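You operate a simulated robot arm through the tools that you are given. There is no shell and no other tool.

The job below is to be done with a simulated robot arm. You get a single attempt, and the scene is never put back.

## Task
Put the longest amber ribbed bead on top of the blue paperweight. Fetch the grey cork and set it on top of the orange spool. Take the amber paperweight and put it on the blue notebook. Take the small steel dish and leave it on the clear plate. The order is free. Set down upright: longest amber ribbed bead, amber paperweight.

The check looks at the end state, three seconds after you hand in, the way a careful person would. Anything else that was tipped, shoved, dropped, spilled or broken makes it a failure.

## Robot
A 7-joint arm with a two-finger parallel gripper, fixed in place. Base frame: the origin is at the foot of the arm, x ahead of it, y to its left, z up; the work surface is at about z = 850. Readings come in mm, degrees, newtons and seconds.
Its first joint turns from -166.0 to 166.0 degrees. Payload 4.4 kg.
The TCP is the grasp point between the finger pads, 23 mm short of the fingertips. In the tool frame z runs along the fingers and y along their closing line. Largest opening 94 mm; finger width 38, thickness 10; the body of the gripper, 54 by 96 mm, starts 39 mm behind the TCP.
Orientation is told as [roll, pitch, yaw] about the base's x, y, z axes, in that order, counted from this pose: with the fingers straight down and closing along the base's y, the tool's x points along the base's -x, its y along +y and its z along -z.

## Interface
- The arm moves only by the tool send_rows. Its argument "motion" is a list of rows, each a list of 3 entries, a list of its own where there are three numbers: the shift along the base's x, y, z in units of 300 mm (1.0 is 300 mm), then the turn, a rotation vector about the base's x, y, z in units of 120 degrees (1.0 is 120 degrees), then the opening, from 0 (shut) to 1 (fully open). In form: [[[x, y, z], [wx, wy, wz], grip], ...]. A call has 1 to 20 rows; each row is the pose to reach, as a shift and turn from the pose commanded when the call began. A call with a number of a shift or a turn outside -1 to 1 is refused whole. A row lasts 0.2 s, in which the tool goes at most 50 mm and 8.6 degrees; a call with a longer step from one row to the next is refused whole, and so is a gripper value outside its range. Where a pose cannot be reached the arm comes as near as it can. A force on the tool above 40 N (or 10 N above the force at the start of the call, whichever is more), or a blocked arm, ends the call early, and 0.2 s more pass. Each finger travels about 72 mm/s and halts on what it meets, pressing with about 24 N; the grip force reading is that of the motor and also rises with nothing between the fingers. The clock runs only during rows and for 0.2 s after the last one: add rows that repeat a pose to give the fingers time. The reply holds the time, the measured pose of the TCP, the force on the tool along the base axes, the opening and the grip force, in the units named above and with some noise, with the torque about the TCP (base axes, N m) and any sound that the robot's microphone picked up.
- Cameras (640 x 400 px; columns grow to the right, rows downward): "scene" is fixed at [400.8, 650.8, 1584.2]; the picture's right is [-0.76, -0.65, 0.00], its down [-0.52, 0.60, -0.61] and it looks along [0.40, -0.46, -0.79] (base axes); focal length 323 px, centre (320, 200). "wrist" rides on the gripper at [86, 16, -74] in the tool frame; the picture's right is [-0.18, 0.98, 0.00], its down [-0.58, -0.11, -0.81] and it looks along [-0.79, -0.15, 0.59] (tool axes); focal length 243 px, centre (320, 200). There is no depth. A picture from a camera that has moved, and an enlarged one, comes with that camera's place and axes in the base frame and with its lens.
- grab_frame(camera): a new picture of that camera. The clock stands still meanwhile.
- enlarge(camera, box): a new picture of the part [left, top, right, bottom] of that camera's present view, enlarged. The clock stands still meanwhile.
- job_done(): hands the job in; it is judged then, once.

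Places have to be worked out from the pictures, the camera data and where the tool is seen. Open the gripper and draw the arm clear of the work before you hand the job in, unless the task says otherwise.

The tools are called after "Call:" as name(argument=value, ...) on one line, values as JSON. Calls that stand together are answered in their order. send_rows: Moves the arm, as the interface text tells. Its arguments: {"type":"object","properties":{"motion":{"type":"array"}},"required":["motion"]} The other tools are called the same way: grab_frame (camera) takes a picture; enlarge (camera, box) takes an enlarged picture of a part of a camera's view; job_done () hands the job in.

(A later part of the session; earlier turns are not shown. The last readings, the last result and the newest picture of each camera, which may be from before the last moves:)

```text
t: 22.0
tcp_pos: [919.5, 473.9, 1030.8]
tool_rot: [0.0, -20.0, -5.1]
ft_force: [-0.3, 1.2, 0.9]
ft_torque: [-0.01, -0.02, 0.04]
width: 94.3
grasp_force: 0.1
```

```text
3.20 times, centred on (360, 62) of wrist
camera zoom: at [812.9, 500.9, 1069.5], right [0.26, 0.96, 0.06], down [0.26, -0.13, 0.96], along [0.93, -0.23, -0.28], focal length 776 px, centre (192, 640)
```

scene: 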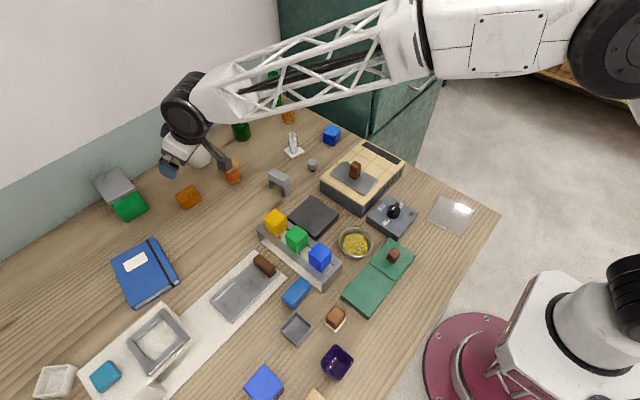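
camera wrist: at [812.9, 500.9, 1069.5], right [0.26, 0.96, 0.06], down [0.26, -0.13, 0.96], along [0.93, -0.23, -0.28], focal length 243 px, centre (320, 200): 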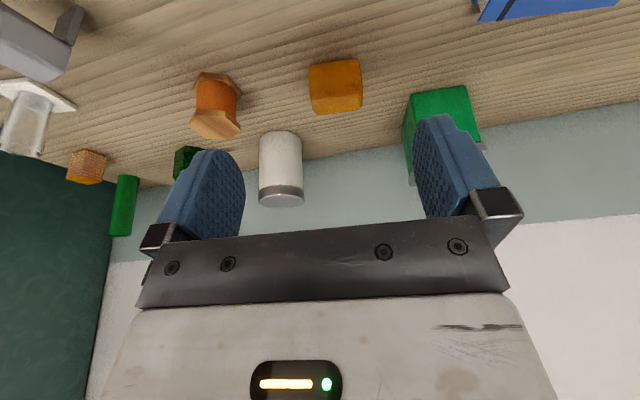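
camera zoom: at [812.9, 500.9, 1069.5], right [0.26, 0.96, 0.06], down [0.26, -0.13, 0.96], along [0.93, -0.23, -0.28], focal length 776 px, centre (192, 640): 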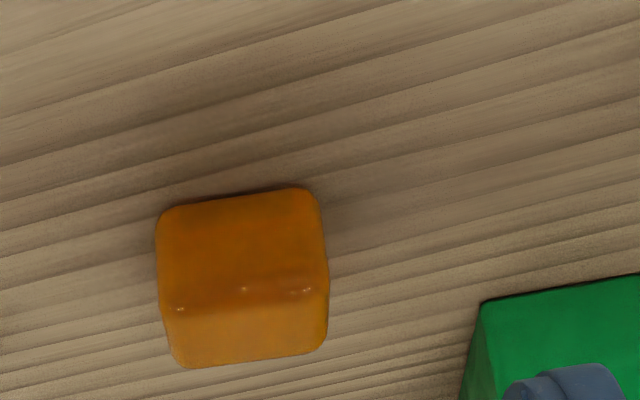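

Refined: centre ≈ (1040, 472), block yaw ≈ −8.5°. I'll go to a pre-grasp 80 mm back along a 30° tilted approach, gripper open.

Call:
send_rows(motion=[[[0.07, 0.0, -0.06], [-0.0025, -0.0207, -0.007], 1], [[0.14, 0.005, -0.13], [-0.005, -0.0414, -0.0141], 1], [[0.21, 0.01, -0.2], [-0.0075, -0.0621, -0.0212], 1], [[0.27, 0.013, -0.265], [-0.0099, -0.0828, -0.0283], 1], [[0.27, 0.013, -0.265], [-0.0099, -0.0828, -0.0283], 1]])

Call:
grab_frame(camera="wrist")

Call:
grab_frame(camera="scene")

```text
t: 23.2
tcp_pos: [999.1, 477.0, 949.9]
tool_rot: [0.0, -30.0, -8.3]
ft_force: [-0.2, -0.5, 0.3]
ft_torque: [-0.01, 0.0, 0.01]
width: 93.8
grasp_force: 0.1
```

```text
taken
camera wrist: at [889.4, 511.6, 970.5], right [0.3, 0.95, 0.09], down [0.08, -0.12, 0.99], along [0.95, -0.29, -0.12], focal length 243 px, centre (320, 200)
```

wrist: 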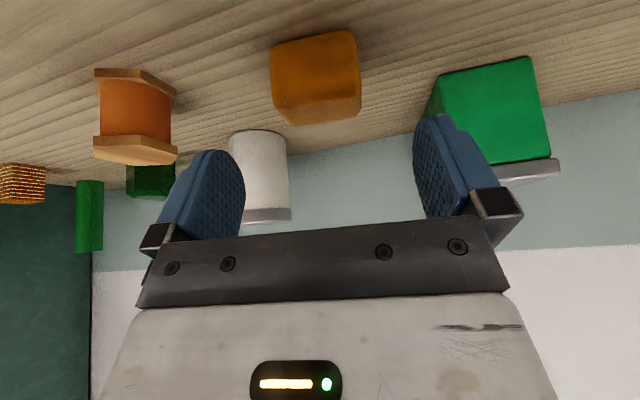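

```text
taken
```

scene: 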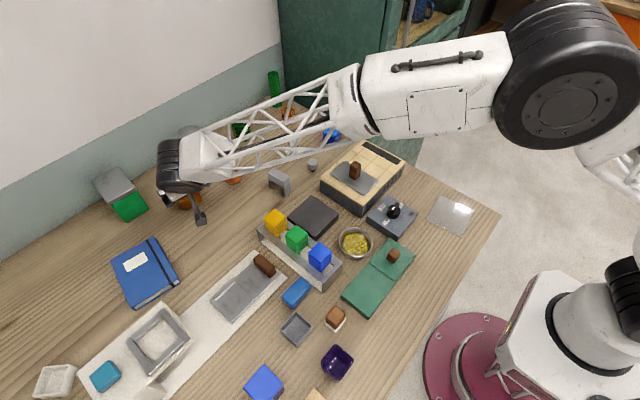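

The gripper is aligned with the block (refined centre ≈ (1039, 471)). I'll descend along the tilted approach to TCP z ≈ 885, still open.

Call:
send_rows(motion=[[[0.045, -0.006, -0.075], [0, 0, 0], 1], [[0.09, -0.012, -0.15], [0, 0, 0], 1], [[0.136, -0.018, -0.217], [0, 0, 0], 1], [[0.136, -0.018, -0.217], [0, 0, 0], 1]])

Call:
grab_frame(camera="wrist")

Call:
enlarge(camera="scene", box=[140, 120, 260, 240])

```text
t: 24.2
tcp_pos: [1039.5, 471.8, 885.5]
tool_rot: [0.0, -30.0, -8.5]
ft_force: [-0.3, -0.1, 1.4]
ft_torque: [0.01, -0.02, 0.0]
width: 94.2
grasp_force: 0.1
```

```text
taken
camera wrist: at [930.7, 506.5, 906.4], right [0.3, 0.95, 0.09], down [0.08, -0.12, 0.99], along [0.95, -0.29, -0.12], focal length 243 px, centre (320, 200)
```

wrist: 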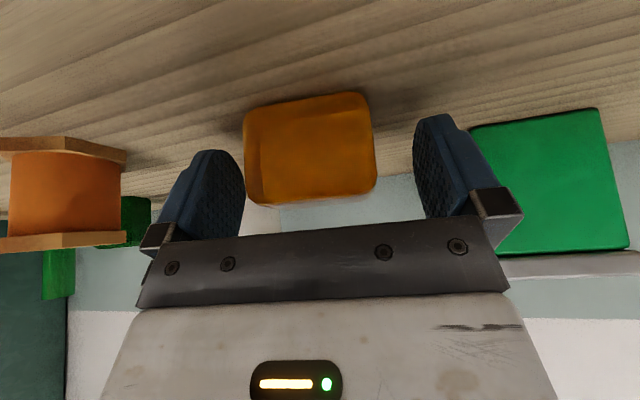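

```text
3.33 times, centred on (200, 180) of scene
camera zoom: at [400.8, 650.8, 1584.2], right [-0.76, -0.65, 0.0], down [-0.52, 0.6, -0.61], along [0.4, -0.46, -0.79], focal length 1076 px, centre (720, 267)
```

zoom: 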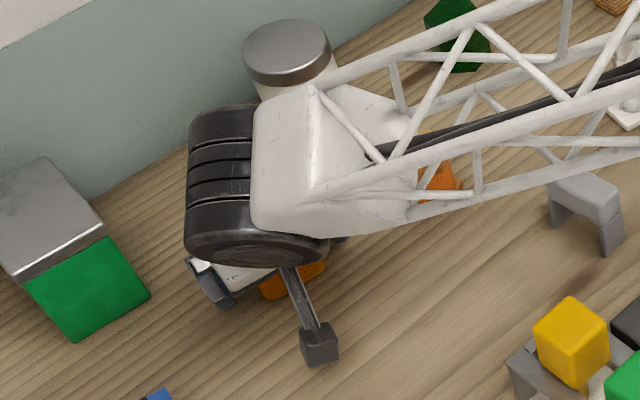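

The block sits between the fingers. I'll close the gripper.

Call:
send_rows(motion=[[[0, 0, 0], [0, 0, 0], 0.5], [[0, 0, 0], [0, 0, 0], 0.3], [[0, 0, 0], [0, 0, 0], 0.2], [[0, 0, 0], [0, 0, 0], 0.2], [[0, 0, 0], [0, 0, 0], 0.2]])

Call:
grab_frame(camera="wrist")

```text
t: 25.4
tcp_pos: [1040.2, 472.3, 886.2]
tool_rot: [0.0, -30.0, -8.5]
ft_force: [1.0, 1.1, 1.5]
ft_torque: [0.04, -0.07, 0.0]
width: 57.8
grasp_force: 24.0
```

```text
taken
camera wrist: at [930.5, 506.5, 906.5], right [0.3, 0.95, 0.09], down [0.08, -0.12, 0.99], along [0.95, -0.29, -0.12], focal length 243 px, centre (320, 200)
```

wrist: 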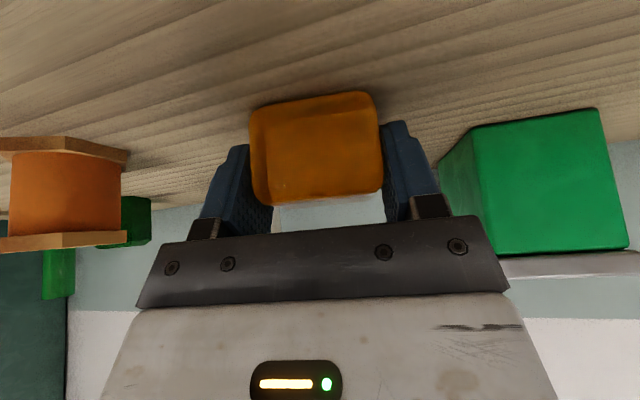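

Gripped at 57.8 mm with 24 N. I'll lift straight up and check the hold.

Call:
send_rows(motion=[[[0, 0, 0.03], [0, 0, 0], 0.2], [[0, 0, 0.1], [0, 0, 0], 0.2], [[0, 0, 0.2], [0, 0, 0], 0.2], [[-0.03, 0, 0.32], [0, 0, 0], 0.2], [[-0.06, 0, 0.4], [0, 0, 0], 0.2], [[-0.06, 0, 0.4], [0, 0, 0], 0.2]])

Call:
grab_frame(camera="wrist")

Call:
enlarge(camera="scene", box=[80, 120, 260, 330])

```text
t: 26.8
tcp_pos: [1020.3, 473.7, 1005.4]
tool_rot: [0.0, -29.9, -8.5]
ft_force: [-0.3, -0.7, -2.4]
ft_torque: [-0.03, -0.04, 0.01]
width: 57.7
grasp_force: 24.3
```

```text
taken
camera wrist: at [911.7, 507.1, 1025.5], right [0.3, 0.95, 0.09], down [0.08, -0.12, 0.99], along [0.95, -0.29, -0.12], focal length 243 px, centre (320, 200)
```

wrist: 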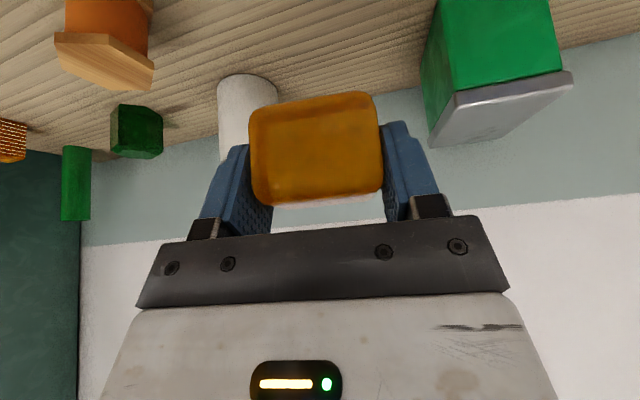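

```text
1.90 times, centred on (170, 225) of scene
camera zoom: at [400.8, 650.8, 1584.2], right [-0.76, -0.65, 0.0], down [-0.52, 0.6, -0.61], along [0.4, -0.46, -0.79], focal length 615 px, centre (606, 152)
```

zoom: 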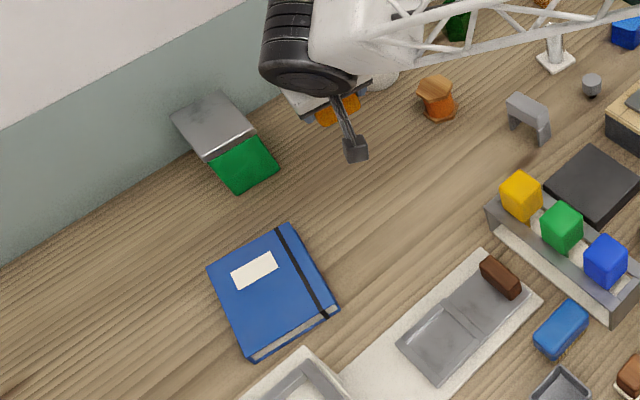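

The block is held well. The notebook is centred near (935, 667) with its long side along x; a tall white box (top z≈953) sits at x<789, y>680. I'll carry the block above the notebook with yaw 25° so the camera bracket stays clear of that box.

Call:
send_rows(motion=[[[-0.06, 0.1, 0.03], [0, 0, 0.046], 0.2], [[-0.13, 0.2, 0.06], [0, 0, 0.093], 0.2], [[-0.19, 0.3, 0.06], [0, 0, 0.14], 0.2], [[-0.26, 0.4, 0.06], [0, 0, 0.186], 0.2], [[-0.32, 0.5, 0.06], [0, 0, 0.233], 0.2], [[-0.38, 0.6, 0.06], [0, 0, 0.279], 0.2], [[-0.38, 0.6, 0.06], [0, 0, 0.279], 0.2]])

Call:
grab_frame(camera="wrist")

Call:
grab_frame(camera="scene")

```text
t: 28.4
tcp_pos: [907.9, 652.1, 1023.8]
tool_rot: [-0.1, -29.9, 25.2]
ft_force: [0.4, 0.5, -2.4]
ft_torque: [0.0, 0.02, -0.01]
width: 57.9
grasp_force: 23.8
```

```text
taken
camera wrist: at [799.2, 621.3, 1043.9], right [-0.27, 0.96, 0.09], down [0.14, -0.06, 0.99], along [0.95, 0.28, -0.12], focal length 243 px, centre (320, 200)
```

wrist: 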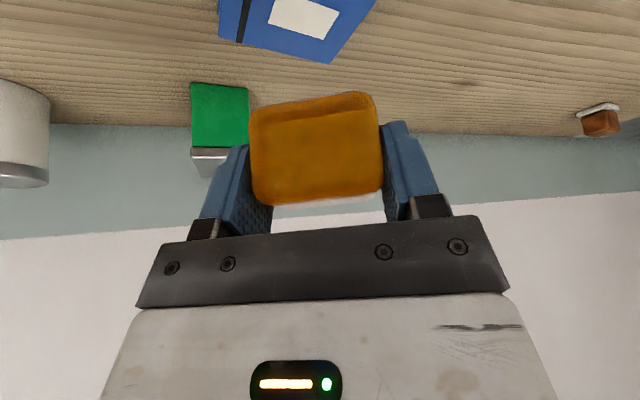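

```text
taken
```

scene: 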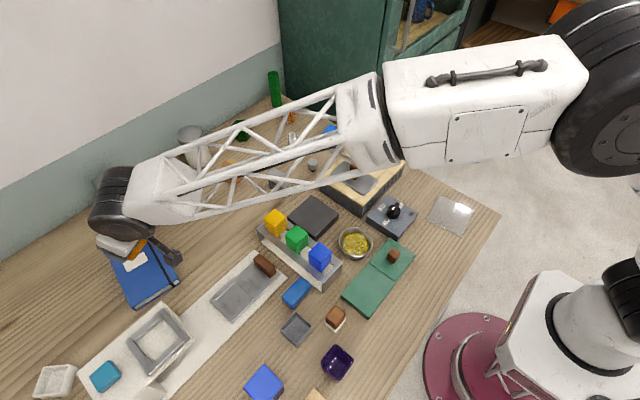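

The block is above the notebook (notebook top z≈870–875). I'll move to (925, 665) and descend to about z 925, before feeling for contact.

Call:
send_rows(motion=[[[0.03, 0.02, -0.1], [0, 0, 0], 0.2], [[0.057, 0.043, -0.2], [0, 0, 0], 0.2], [[0.057, 0.043, -0.28], [0, 0, 0], 0.2], [[0.057, 0.043, -0.32], [0, 0, 0], 0.2], [[0.057, 0.043, -0.32], [0, 0, 0], 0.2]])

Call:
grab_frame(camera="wrist")

Call:
enlarge(camera="scene", box=[70, 140, 230, 320])

```text
t: 29.6
tcp_pos: [926.2, 663.9, 927.1]
tool_rot: [-0.1, -30.1, 25.1]
ft_force: [0.6, 0.5, -2.4]
ft_torque: [0.02, 0.02, -0.02]
width: 57.9
grasp_force: 24.3
```

```text
taken
camera wrist: at [816.9, 633.2, 947.8], right [-0.27, 0.96, 0.09], down [0.14, -0.06, 0.99], along [0.95, 0.28, -0.12], focal length 243 px, centre (320, 200)
```

wrist: 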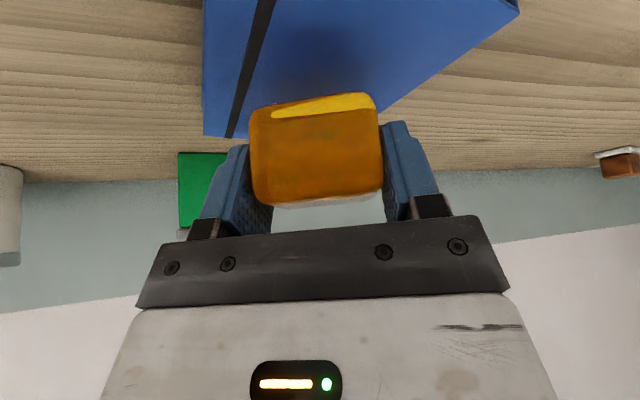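

```text
2.22 times, centred on (150, 230) of scene
camera zoom: at [400.8, 650.8, 1584.2], right [-0.76, -0.65, 0.0], down [-0.52, 0.6, -0.61], along [0.4, -0.46, -0.79], focal length 718 px, centre (698, 133)
```

zoom: 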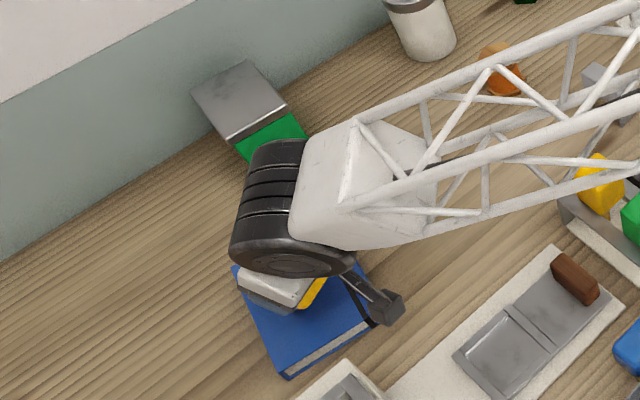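

Bottom of the block should be about 17–20 mm above the notebook. I'll descend slowly in small steps, watching the vertical force.

Call:
send_rows(motion=[[[0, 0, -0.015], [0, 0, 0], 0.2], [[0, 0, -0.03], [0, 0, 0], 0.2], [[0, 0, -0.04], [0, 0, 0], 0.2]])

Call:
send_rows(motion=[[[0, 0, -0.007], [0, 0, 0], 0.2], [[0, 0, -0.013], [0, 0, 0], 0.2]])

```text
t: 30.4
tcp_pos: [926.0, 665.0, 914.2]
tool_rot: [0.1, -30.0, 25.1]
ft_force: [0.4, 0.1, -2.1]
ft_torque: [-0.03, -0.02, 0.0]
width: 58.0
grasp_force: 23.6
```

```text
t: 31.0
tcp_pos: [926.1, 665.9, 911.4]
tool_rot: [0.0, -30.0, 24.9]
ft_force: [0.1, 0.1, -2.1]
ft_torque: [0.0, 0.0, 0.04]
width: 57.9
grasp_force: 24.1
```

Call:
send_rows(motion=[[[0, 0, -0.005], [0, 0, 0], 0.2], [[0, 0, -0.01], [0, 0, 0], 0.2]])

Call:
grab_frame(camera="wrist")

```text
t: 31.6
tcp_pos: [926.5, 665.2, 909.8]
tool_rot: [0.1, -30.1, 25.0]
ft_force: [-1.0, -2.7, 7.5]
ft_torque: [-0.17, 0.17, 0.0]
width: 57.6
grasp_force: 24.3
```

```text
taken
camera wrist: at [816.8, 633.9, 930.3], right [-0.27, 0.96, 0.09], down [0.13, -0.06, 0.99], along [0.95, 0.28, -0.11], focal length 243 px, centre (320, 200)
```

wrist: 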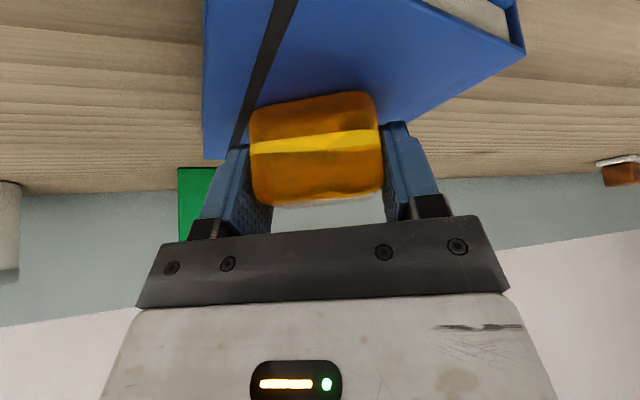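

Contact felt (about +10 N), block resting on the notebook. I'll open the gripper and then retract along the tool axis.

Call:
send_rows(motion=[[[0, 0, 0.002], [0, 0, 0], 0.65], [[0, 0, 0.002], [0, 0, 0], 0.75], [[0, 0, 0.002], [0, 0, 0], 0.9], [[0, 0, 0.002], [0, 0, 0], 0.9]])

Call:
grab_frame(camera="wrist")

```text
t: 32.6
tcp_pos: [925.2, 666.1, 908.2]
tool_rot: [0.1, -30.1, 25.0]
ft_force: [-0.9, 0.1, 0.1]
ft_torque: [-0.01, 0.0, 0.03]
width: 84.7
grasp_force: 0.1
```

```text
taken
camera wrist: at [816.6, 633.8, 929.4], right [-0.27, 0.96, 0.09], down [0.14, -0.06, 0.99], along [0.95, 0.28, -0.12], focal length 243 px, centre (320, 200)
```

wrist: 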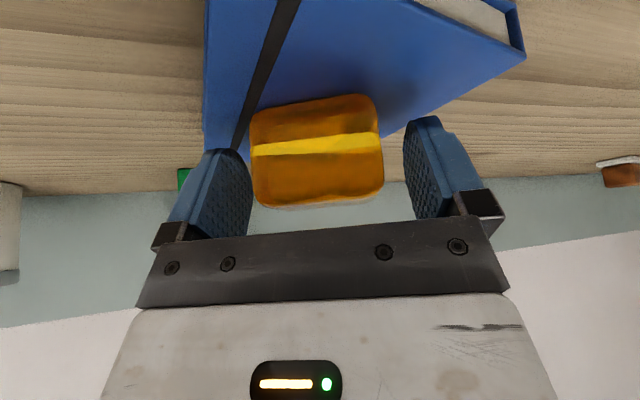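

Released; the block stands on the notebook. I'll retract along the tool axis and look.

Call:
send_rows(motion=[[[-0.025, -0.012, 0.048], [0, 0, 0], 0.95], [[-0.07, -0.033, 0.13], [0, 0, 0], 1], [[-0.12, -0.056, 0.24], [0, 0, 0], 1], [[-0.18, -0.084, 0.36], [0, 0, 0], 1], [[-0.25, -0.12, 0.48], [0, 0, 0], 1]])

Call:
grab_frame(camera="wrist")

Call:
enlarge(camera="scene", box=[70, 140, 230, 320])

```text
t: 33.8
tcp_pos: [851.1, 628.5, 1051.5]
tool_rot: [0.0, -30.0, 25.1]
ft_force: [0.1, 0.4, -1.5]
ft_torque: [-0.02, -0.07, -0.01]
width: 94.2
grasp_force: 0.1
```

```text
taken
camera wrist: at [742.0, 597.3, 1071.9], right [-0.27, 0.96, 0.09], down [0.14, -0.06, 0.99], along [0.95, 0.28, -0.12], focal length 243 px, centre (320, 200)
```

wrist: 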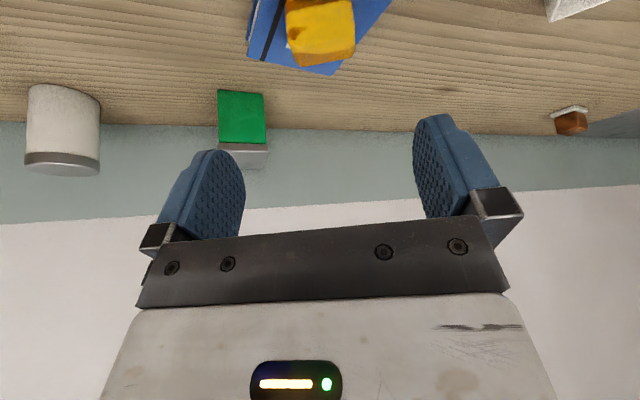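

```text
2.22 times, centred on (150, 230) of scene
camera zoom: at [400.8, 650.8, 1584.2], right [-0.76, -0.65, 0.0], down [-0.52, 0.6, -0.61], along [0.4, -0.46, -0.79], focal length 718 px, centre (698, 133)
```

zoom: 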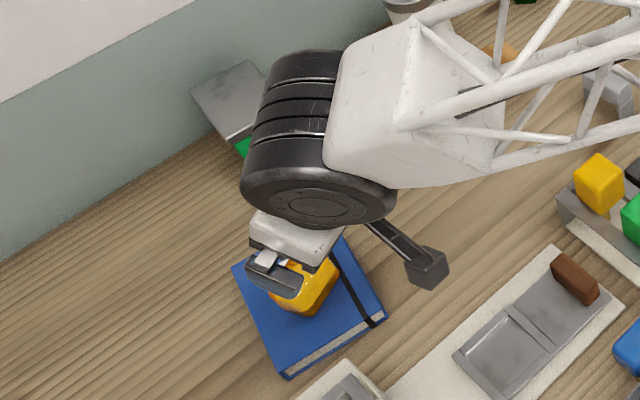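

The amber paperweight now stands on the notebook. Next I'll move to look at the spool closely, with tilt reduced to 20°, to prepare for the cork.

Call:
send_rows(motion=[[[0.02, -0.13, 0.0], [-0.004, 0.01, -0.007], 1], [[0.04, -0.26, 0.0], [-0.008, 0.02, -0.015], 1], [[0.06, -0.39, 0.0], [-0.012, 0.03, -0.022], 1], [[0.08, -0.52, 0.0], [-0.016, 0.04, -0.03], 1], [[0.1, -0.65, 0.0], [-0.02, 0.05, -0.037], 1], [[0.12, -0.78, 0.0], [-0.025, 0.062, -0.045], 1], [[0.14, -0.9, -0.03], [-0.0305, 0.0775, -0.058], 1], [[0.16, -0.99, -0.07], [-0.0305, 0.0775, -0.058], 1], [[0.16, -0.99, -0.07], [-0.0305, 0.0775, -0.058], 1]])

Call:
grab_frame(camera="wrist")

Call:
enlarge(camera="wrist", box=[220, 0, 420, 125])

Call:
enlarge(camera="scene", box=[80, 220, 200, 320])

```text
t: 35.8
tcp_pos: [897.7, 331.6, 1032.0]
tool_rot: [0.0, -20.0, 17.9]
ft_force: [0.1, -0.6, 0.2]
ft_torque: [-0.01, -0.01, 0.01]
width: 94.1
grasp_force: 0.0
```

```text
taken
camera wrist: at [791.5, 315.2, 1072.1], right [-0.14, 0.99, 0.06], down [0.29, -0.02, 0.96], along [0.95, 0.15, -0.28], focal length 243 px, centre (320, 200)
```

wrist: 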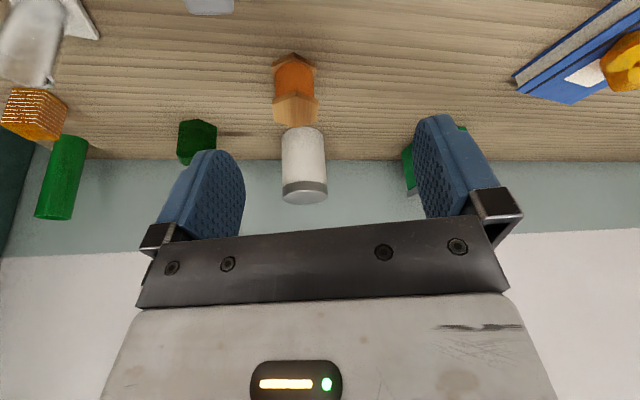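

```text
3.20 times, centred on (320, 62) of wrist
camera zoom: at [791.5, 315.2, 1072.1], right [-0.14, 0.99, 0.06], down [0.29, -0.02, 0.96], along [0.95, 0.15, -0.28], focal length 776 px, centre (320, 640)
```

zoom: 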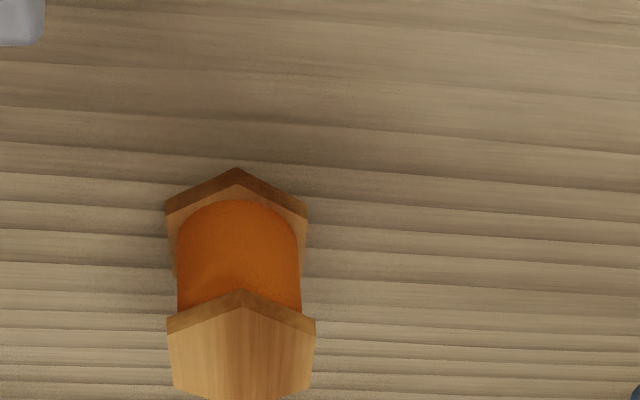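

```text
4.00 times, centred on (140, 270) of scene
camera zoom: at [400.8, 650.8, 1584.2], right [-0.76, -0.65, 0.0], down [-0.52, 0.6, -0.61], along [0.4, -0.46, -0.79], focal length 1292 px, centre (1040, -80)
```

zoom: 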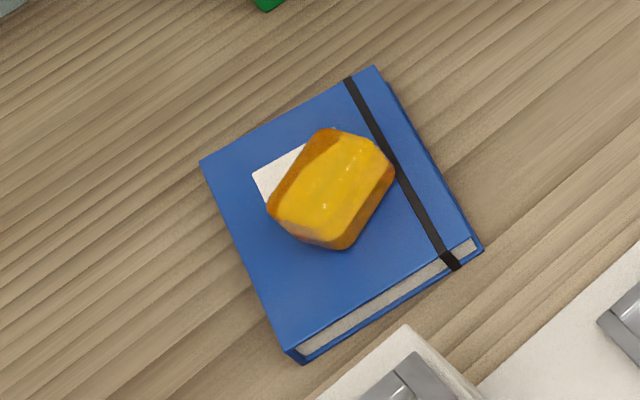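

The spool's top is at about (1019.5, 329, 904), hexagon 47 mm across flats. Now I'll go above the cork with yaw 65° and tilt 20°, so the camera bracket avoids the stove (top z≈912, edge at x≈784).

Call:
send_rows(motion=[[[-0.02, -0.1, 0.0], [0, 0, 0.056], 1], [[-0.04, -0.2, 0.0], [0, 0, 0.112], 1], [[-0.06, -0.3, 0.0], [0, 0, 0.168], 1], [[-0.08, -0.4, -0.02], [0, 0, 0.224], 1], [[-0.1, -0.5, -0.04], [0, 0, 0.28], 1], [[-0.12, -0.6, -0.07], [0, 0, 0.336], 1], [[-0.143, -0.692, -0.107], [0, 0, 0.392], 0.8], [[-0.143, -0.692, -0.107], [0, 0, 0.392], 0.6]])

Call:
grab_frame(camera="wrist")

Call:
grab_frame(camera="scene")

```text
t: 37.6
tcp_pos: [854.1, 124.9, 1000.2]
tool_rot: [-0.1, -20.1, 65.2]
ft_force: [0.0, 0.1, 0.1]
ft_torque: [-0.01, -0.02, -0.01]
width: 56.8
grasp_force: 0.0
```

```text
taken
camera wrist: at [794.6, 36.1, 1039.9], right [-0.82, 0.57, 0.06], down [0.21, 0.2, 0.96], along [0.53, 0.8, -0.28], focal length 243 px, centre (320, 200)
```

wrist: 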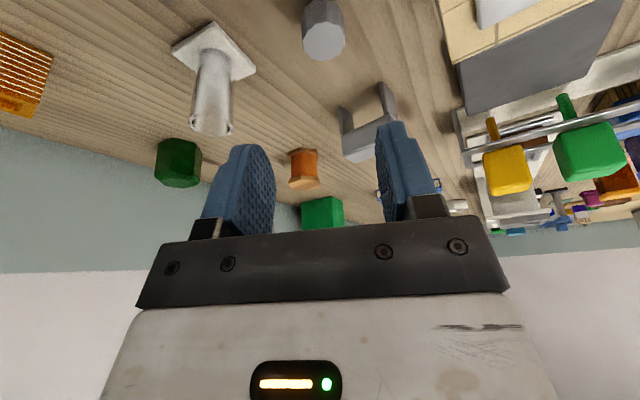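

```text
taken
```

scene: 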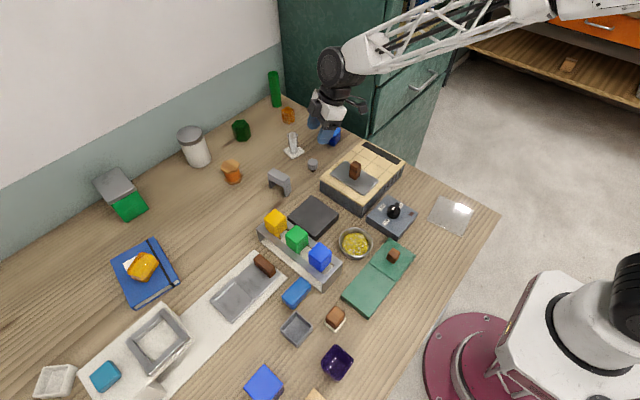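

The cork is in view ahead of the fingers. I'll enlarge to refine its position.

Call:
enlarge(camera="wrist", box=[260, 0, 400, 88])

Call:
enlarge(camera="scene", box=[270, 90, 370, 190])

```text
4.55 times, centred on (330, 44) of wrist
camera zoom: at [794.6, 36.1, 1039.9], right [-0.82, 0.57, 0.06], down [0.21, 0.2, 0.96], along [0.53, 0.8, -0.28], focal length 1103 px, centre (274, 909)
```

zoom: 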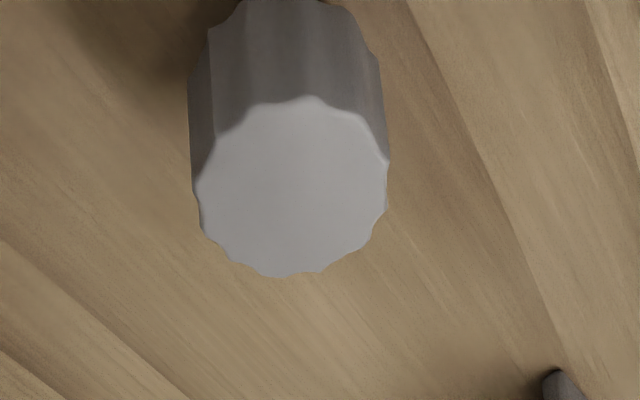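

```text
4.00 times, centred on (320, 140) of scene
camera zoom: at [400.8, 650.8, 1584.2], right [-0.76, -0.65, 0.0], down [-0.52, 0.6, -0.61], along [0.4, -0.46, -0.79], focal length 1292 px, centre (320, 440)
```

zoom: 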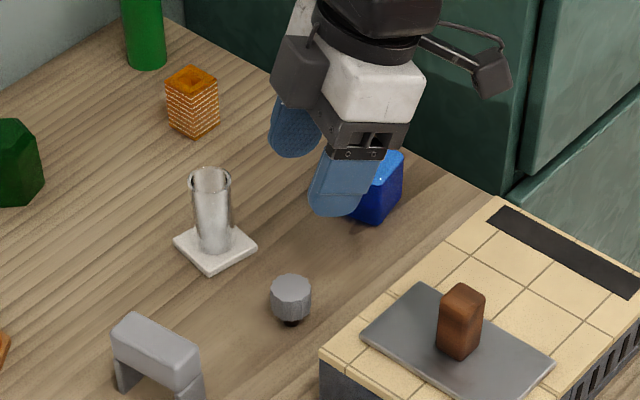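

Call:
enlarge(camera="scene", box=[300, 152, 324, 176])

Call:
enlarge(camera="wrist", box=[290, 0, 360, 60])

```text
16.00 times, centred on (312, 164) of scene
camera zoom: at [400.8, 650.8, 1584.2], right [-0.76, -0.65, 0.0], down [-0.52, 0.6, -0.61], along [0.4, -0.46, -0.79], focal length 5167 px, centre (448, 776)
```

zoom: 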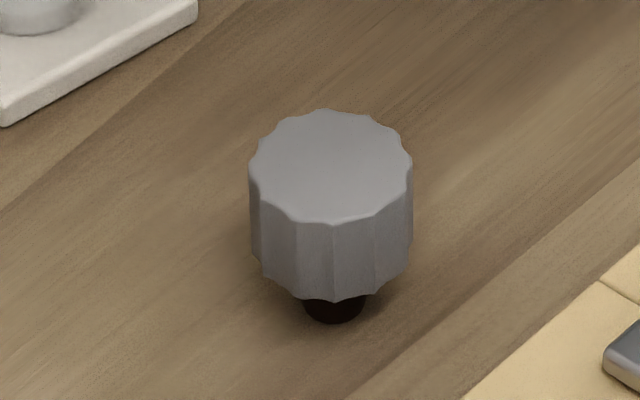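

```text
6.67 times, centred on (325, 30) of wrist
camera zoom: at [794.6, 36.1, 1039.9], right [-0.82, 0.57, 0.06], down [0.21, 0.2, 0.96], along [0.53, 0.8, -0.28], focal length 1618 px, centre (287, 1333)
```

zoom: 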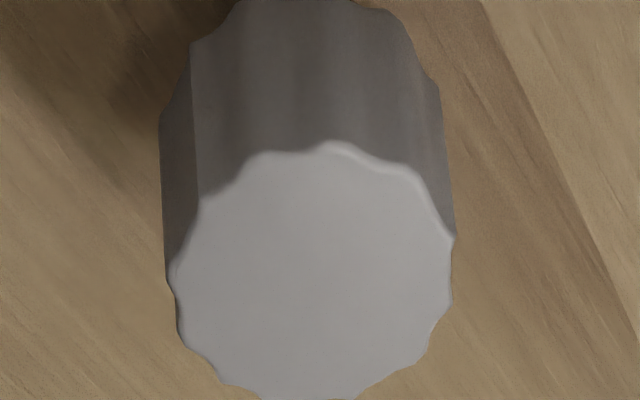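

The grey fluted piece stands on a thin dark stem, which looks more like a knob than a cork. There is another grey plug in the wooden board near (449, 612), so before choosing I'll go and look at that one closely.

Call:
send_rows(motion=[[[-0.09, 0.06, 0.03], [-0.0189, 0.0088, 0], 0.8], [[-0.2, 0.14, 0.07], [-0.0378, 0.0176, 0], 1], [[-0.3, 0.22, 0.12], [-0.0567, 0.0264, 0], 1], [[-0.41, 0.31, 0.16], [-0.0755, 0.0352, 0], 1], [[-0.52, 0.4, 0.16], [-0.0944, 0.044, 0], 1], [[-0.63, 0.49, 0.16], [-0.1133, 0.0528, 0], 1], [[-0.74, 0.58, 0.16], [-0.132, 0.0616, 0], 1], [[-0.85, 0.67, 0.16], [-0.151, 0.0704, 0], 1]])

Call:
send_rows(motion=[[[-0.13, 0.06, 0.0], [0, 0, 0], 1], [[-0.26, 0.12, 0.0], [0, 0, 0], 1], [[-0.39, 0.18, 0.0], [0, 0, 0], 1], [[-0.52, 0.24, 0.0], [0, 0, -0.02], 1], [[-0.65, 0.3, 0.0], [0, 0, -0.04], 1], [[-0.78, 0.36, 0.0], [0, 0, -0.06], 1], [[-0.88, 0.4, -0.05], [0, 0, -0.08], 1]])

Call:
grab_frame(camera="wrist")

```text
t: 39.4
tcp_pos: [599.8, 325.4, 1049.2]
tool_rot: [0.0, 0.0, 65.1]
ft_force: [0.3, 0.5, 0.4]
ft_torque: [-0.01, 0.01, 0.01]
width: 94.0
grasp_force: 0.0
```

```text
t: 41.0
tcp_pos: [335.7, 444.4, 1032.2]
tool_rot: [0.0, 0.0, 55.4]
ft_force: [-0.2, -1.1, 0.1]
ft_torque: [0.01, 0.01, -0.01]
width: 93.8
grasp_force: 0.0
```

```text
taken
camera wrist: at [272.9, 384.2, 1106.7], right [-0.71, 0.71, 0.0], down [0.42, 0.42, 0.81], along [0.57, 0.57, -0.59], focal length 243 px, centre (320, 200)
```

wrist: 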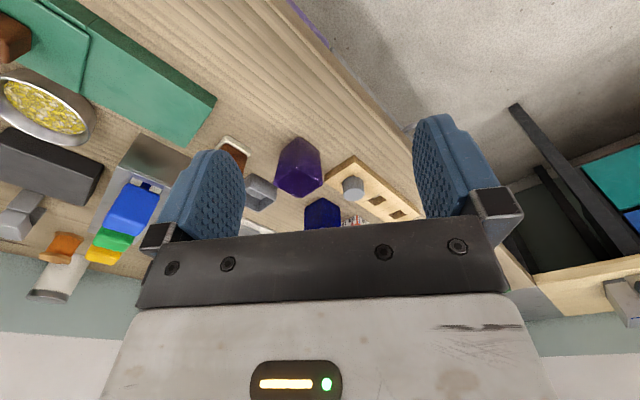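

Call:
enlarge(camera="wrist", box=[310, 140, 430, 230])

Call:
enlarge(camera="wrist", box=[0, 0, 300, 200])

```text
4.44 times, centred on (370, 185) of wrist
camera zoom: at [272.9, 384.2, 1106.7], right [-0.71, 0.71, 0.0], down [0.42, 0.42, 0.81], along [0.57, 0.57, -0.59], focal length 1078 px, centre (98, 267)
```

zoom: 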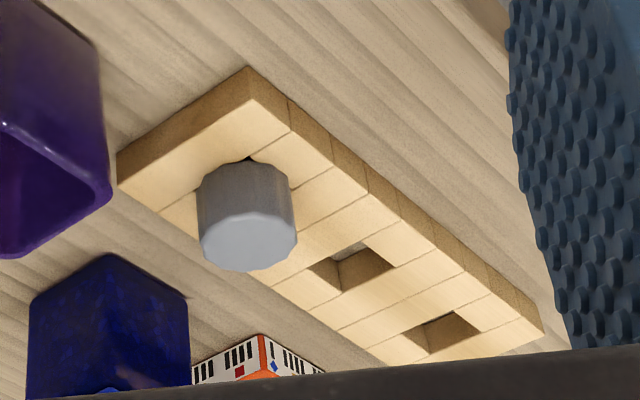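

```text
2.00 times, centred on (150, 100) of wrist
camera zoom: at [272.9, 384.2, 1106.7], right [-0.71, 0.71, 0.0], down [0.42, 0.42, 0.81], along [0.57, 0.57, -0.59], focal length 485 px, centre (660, 400)
```

zoom: 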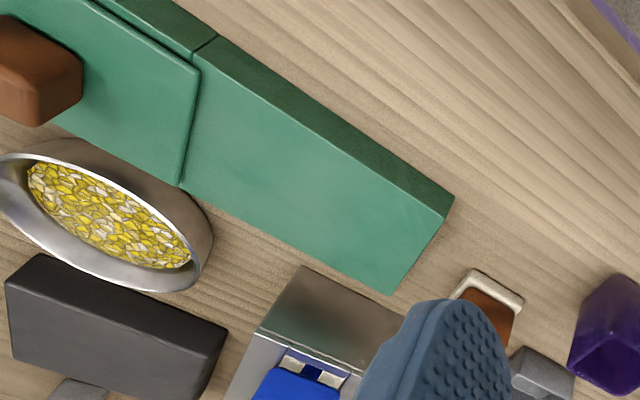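

The plug in the board looks similar (grey, fluted). I'll move closer to it to compare details.

Call:
send_rows(motion=[[[0.06, 0.08, -0.05], [0, 0, 0], 1], [[0.12, 0.16, -0.1], [0, 0, 0], 1], [[0.18, 0.24, -0.16], [0, 0, 0], 1], [[0.18, 0.24, -0.16], [0, 0, 0], 1]])

Call:
enlarge(camera="wrist", box=[280, 80, 440, 230])

Call:
grab_frame(camera="scene")

```text
t: 42.0
tcp_pos: [390.2, 518.0, 985.3]
tool_rot: [-0.1, 0.0, 55.5]
ft_force: [-0.5, -0.2, -0.9]
ft_torque: [-0.05, 0.01, 0.03]
width: 93.7
grasp_force: 0.1
```

```text
2.67 times, centred on (360, 155) of wrist
camera zoom: at [327.9, 456.9, 1058.5], right [-0.71, 0.71, 0.0], down [0.42, 0.42, 0.81], along [0.57, 0.57, -0.59], focal length 647 px, centre (213, 320)
```

zoom: 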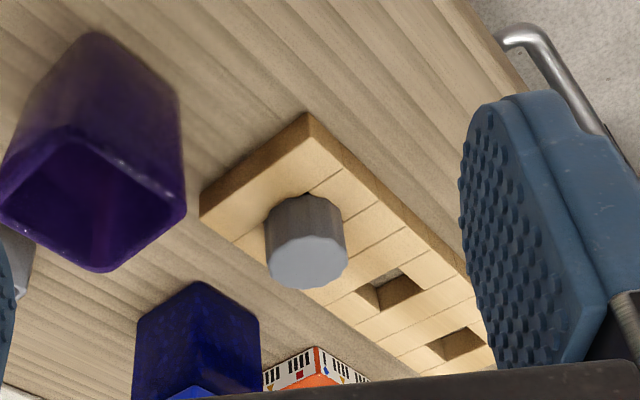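

```text
taken
```

scene: 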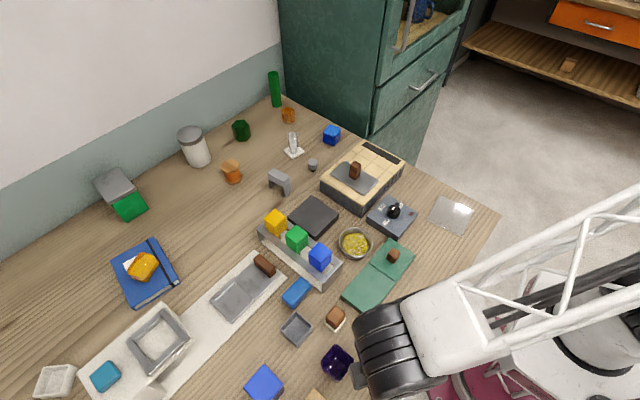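

Call:
enlarge(camera="wrist", box=[335, 145, 385, 195])

Call:
enlarge(camera="scene", box=[270, 376, 334, 400])

```text
8.00 times, centred on (360, 170) of wrist
camera zoom: at [327.9, 456.9, 1058.5], right [-0.71, 0.71, 0.0], down [0.42, 0.42, 0.81], along [0.57, 0.57, -0.59], focal length 1941 px, centre (0, 440)
```

zoom: 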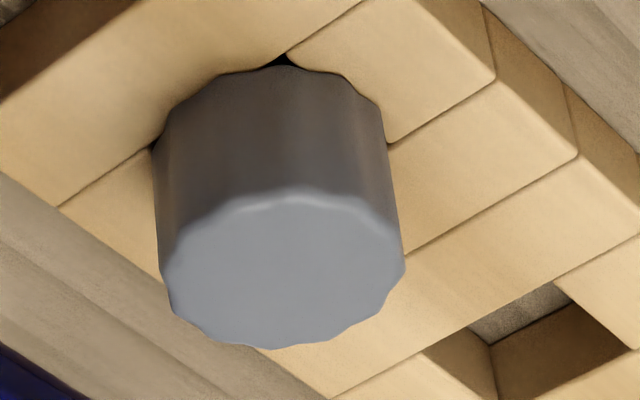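

```text
10.00 times, centred on (302, 388) of scene
camera zoom: at [400.8, 650.8, 1584.2], right [-0.76, -0.65, 0.0], down [-0.52, 0.6, -0.61], along [0.4, -0.46, -0.79], focal length 3229 px, centre (500, -1680)
```

zoom: 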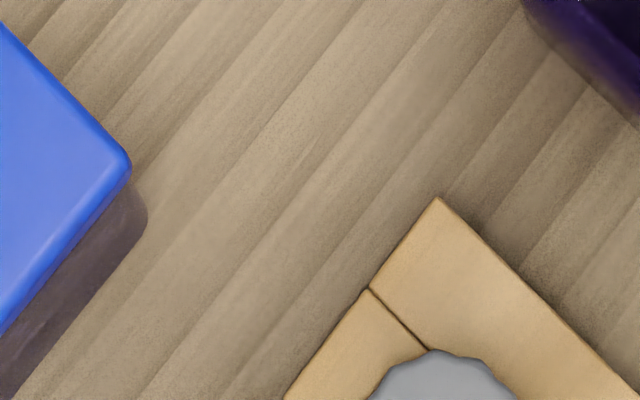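

Both grey plugs look identical, so I need a fuller survey of the table, especially the left end, before deciding. I'll raise the arm and look down the left part of the table.

Call:
send_rows(motion=[[[0.0, 0.0, 0.15], [0, 0, 0.03], 1], [[0.03, 0.03, 0.3], [0, 0, 0.06], 1], [[0.08, 0.07, 0.42], [0, 0, 0.1], 1], [[0.14, 0.12, 0.54], [0, 0, 0.14], 1], [[0.2, 0.18, 0.66], [0, 0, 0.18], 1], [[0.26, 0.24, 0.78], [0, 0, 0.22], 1], [[0.32, 0.3, 0.88], [0, 0, 0.26], 1], [[0.4, 0.36, 0.95], [0, 0, 0.3], 1]])

Call:
grab_frame(camera="wrist")

```text
t: 43.8
tcp_pos: [513.0, 625.6, 1270.1]
tool_rot: [0.0, 0.0, 91.6]
ft_force: [-0.1, 0.0, -0.2]
ft_torque: [-0.02, -0.02, -0.03]
width: 93.9
grasp_force: 0.0
```

```text
taken
camera wrist: at [497.7, 540.0, 1342.9], right [-0.99, 0.16, 0.0], down [0.09, 0.58, 0.81], along [0.13, 0.8, -0.59], focal length 243 px, centre (320, 200)
```

wrist: 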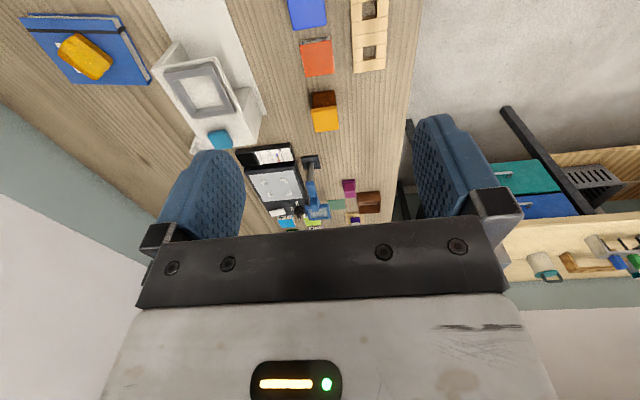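

Call:
send_rows(motion=[[[0.05, 0.1, 0.0], [0.05, 0, 0], 1], [[0.1, 0.2, 0.0], [0.1, 0, 0], 1], [[0.1, 0.3, 0.0], [0.15, 0, 0], 1], [[0.1, 0.35, 0.0], [0.2, 0, 0], 1]])

Call:
enlarge(camera="wrist", box=[160, 0, 440, 180])

Call:
enlarge(camera="wrist", box=[240, 20, 400, 130])

```text
t: 44.8
tcp_pos: [540.4, 730.5, 1269.5]
tool_rot: [-0.6, -24.1, 91.8]
ft_force: [-0.4, -0.4, 0.9]
ft_torque: [0.0, 0.0, -0.01]
width: 94.1
grasp_force: 0.0
```

```text
2.22 times, centred on (300, 90) of wrist
camera zoom: at [526.8, 622.6, 1301.8], right [-0.99, 0.14, 0.07], down [0.09, 0.2, 0.97], along [0.13, 0.97, -0.21], focal length 539 px, centre (364, 444)
```

zoom: 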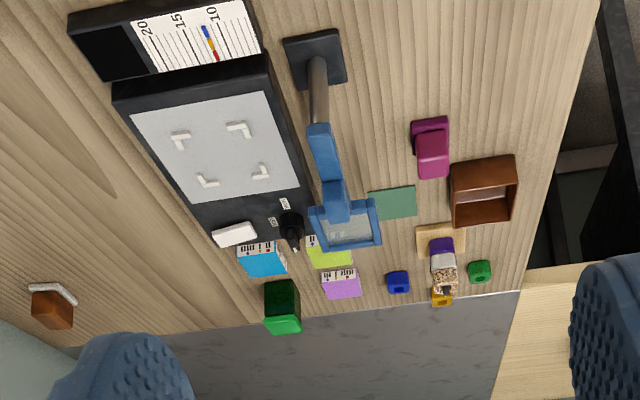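

```text
3.64 times, centred on (320, 75) of wrist
camera zoom: at [526.8, 622.6, 1301.8], right [-0.99, 0.14, 0.07], down [0.09, 0.2, 0.97], along [0.13, 0.97, -0.21], focal length 882 px, centre (320, 654)
```

zoom: 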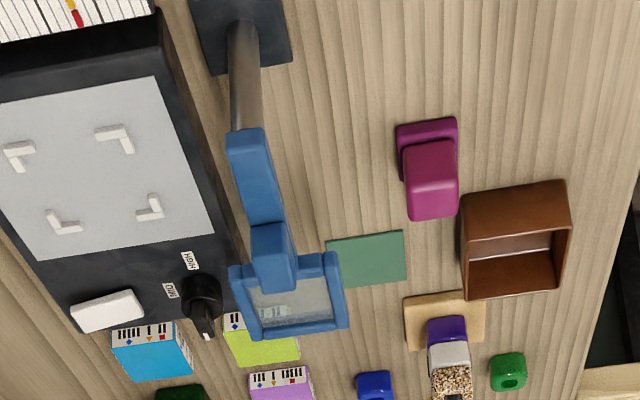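

There are beads at the far-left end on a small peg. I'll zoom there.

Call:
enlarge(camera="wrist", box=[325, 100, 385, 145])

Call:
enlarge(camera="wrist", box=[150, 100, 240, 160])

Call:
enlarge(camera="wrist", box=[420, 100, 640, 320])

```text
8.89 times, centred on (355, 122) of wrist
camera zoom: at [526.8, 622.6, 1301.8], right [-0.99, 0.14, 0.07], down [0.09, 0.2, 0.97], along [0.13, 0.97, -0.21], focal length 2157 px, centre (9, 889)
```

zoom: 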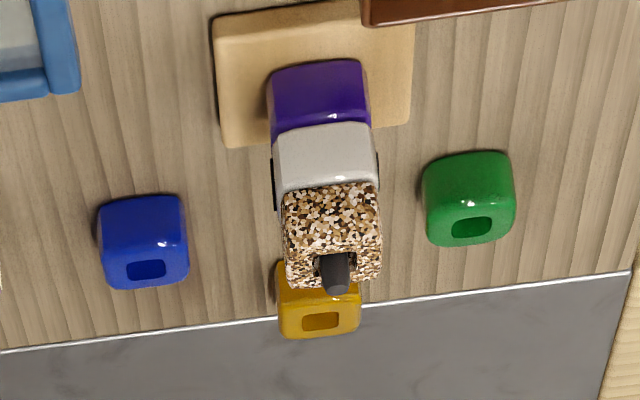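

```text
6.67 times, centred on (195, 130) of wrist
camera zoom: at [526.8, 622.6, 1301.8], right [-0.99, 0.14, 0.07], down [0.09, 0.2, 0.97], along [0.13, 0.97, -0.21], focal length 1618 px, centre (1153, 667)
```

zoom: 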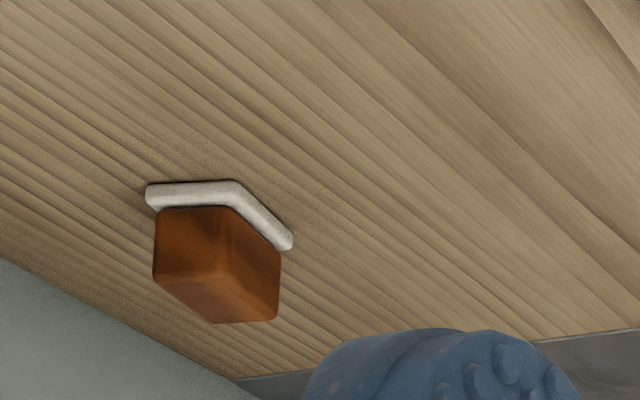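

```text
1.82 times, centred on (530, 210) of wrist
camera zoom: at [526.8, 622.6, 1301.8], right [-0.99, 0.14, 0.07], down [0.09, 0.2, 0.97], along [0.13, 0.97, -0.21], focal length 441 px, centre (-62, 182)
```

zoom: 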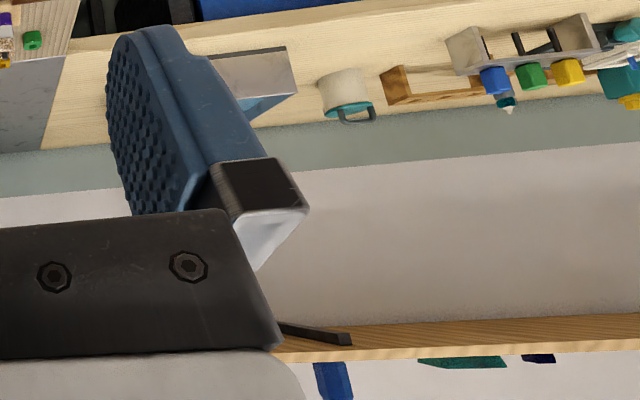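

The far-left beads are plain, not amber ribbed, so the ribbed amber bead by the cabinet is the one. Now I'll inspect the grey square tray near (572, 530) versus the round bowl to decide which is the "small steel dish".

Call:
send_rows(motion=[[[-0.02, -0.12, 0.0], [-0.05, 0, 0], 1], [[-0.05, -0.25, -0.05], [-0.1, 0, 0], 1], [[-0.08, -0.38, -0.12], [-0.15, 0, 0], 1], [[-0.1, -0.51, -0.2], [-0.2, 0, 0], 1], [[-0.12, -0.62, -0.3], [-0.2, 0, 0], 1], [[-0.14, -0.74, -0.4], [-0.2, 0, 0], 1], [[-0.16, -0.86, -0.5], [-0.2, 0, 0], 1], [[-0.18, -0.98, -0.6], [-0.2, 0, 0], 1]])

Call:
send_rows(motion=[[[0, 0, -0.03], [0, 0, -0.06], 1], [[0, 0, -0.06], [0, 0, -0.12], 1], [[0, 0, -0.09], [0, 0, -0.18], 1], [[0, 0, -0.12], [0, 0, -0.24], 1], [[0, 0, -0.15], [0, 0, -0.3], 1], [[0, 0, -0.15], [0, 0, -0.35], 1]])

Call:
grab_frame(camera="wrist")

Call:
enlarge(camera="wrist", box=[240, 60, 420, 200])

```text
t: 46.6
tcp_pos: [484.9, 434.8, 1092.9]
tool_rot: [-0.1, -0.1, 91.7]
ft_force: [0.2, -0.1, -0.9]
ft_torque: [0.01, 0.01, -0.04]
width: 94.0
grasp_force: 0.1
```

```text
t: 48.0
tcp_pos: [486.2, 435.9, 1044.4]
tool_rot: [0.1, -0.1, 49.4]
ft_force: [-0.2, -0.7, -0.4]
ft_torque: [-0.03, -0.01, 0.01]
width: 93.9
grasp_force: 0.0
```

```text
taken
camera wrist: at [417.2, 382.3, 1118.7], right [-0.63, 0.78, 0.0], down [0.46, 0.37, 0.81], along [0.63, 0.51, -0.59], focal length 243 px, centre (320, 200)
```

wrist: 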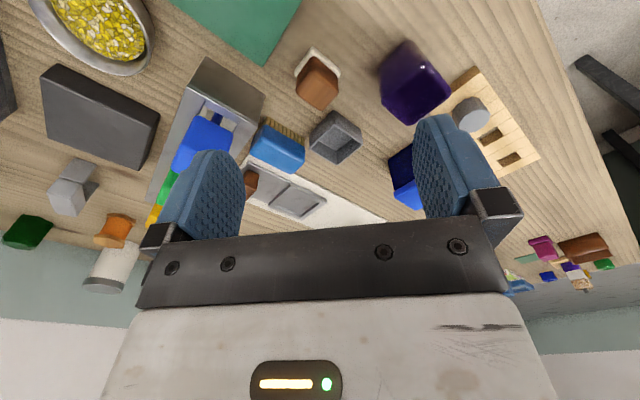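

```text
2.86 times, centred on (330, 130) of wrist
camera zoom: at [417.2, 382.3, 1118.7], right [-0.63, 0.78, 0.0], down [0.46, 0.37, 0.81], along [0.63, 0.51, -0.59], focal length 693 px, centre (291, 400)
```

zoom: 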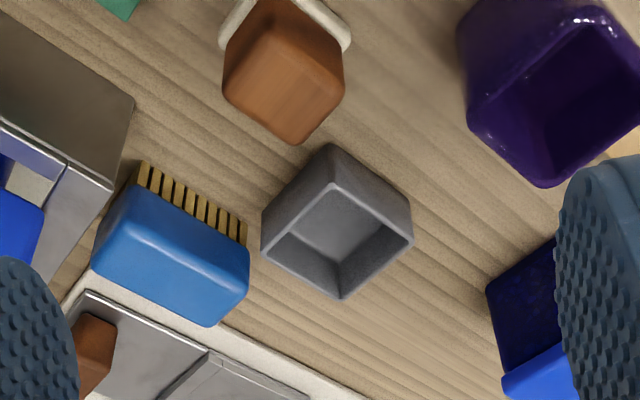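

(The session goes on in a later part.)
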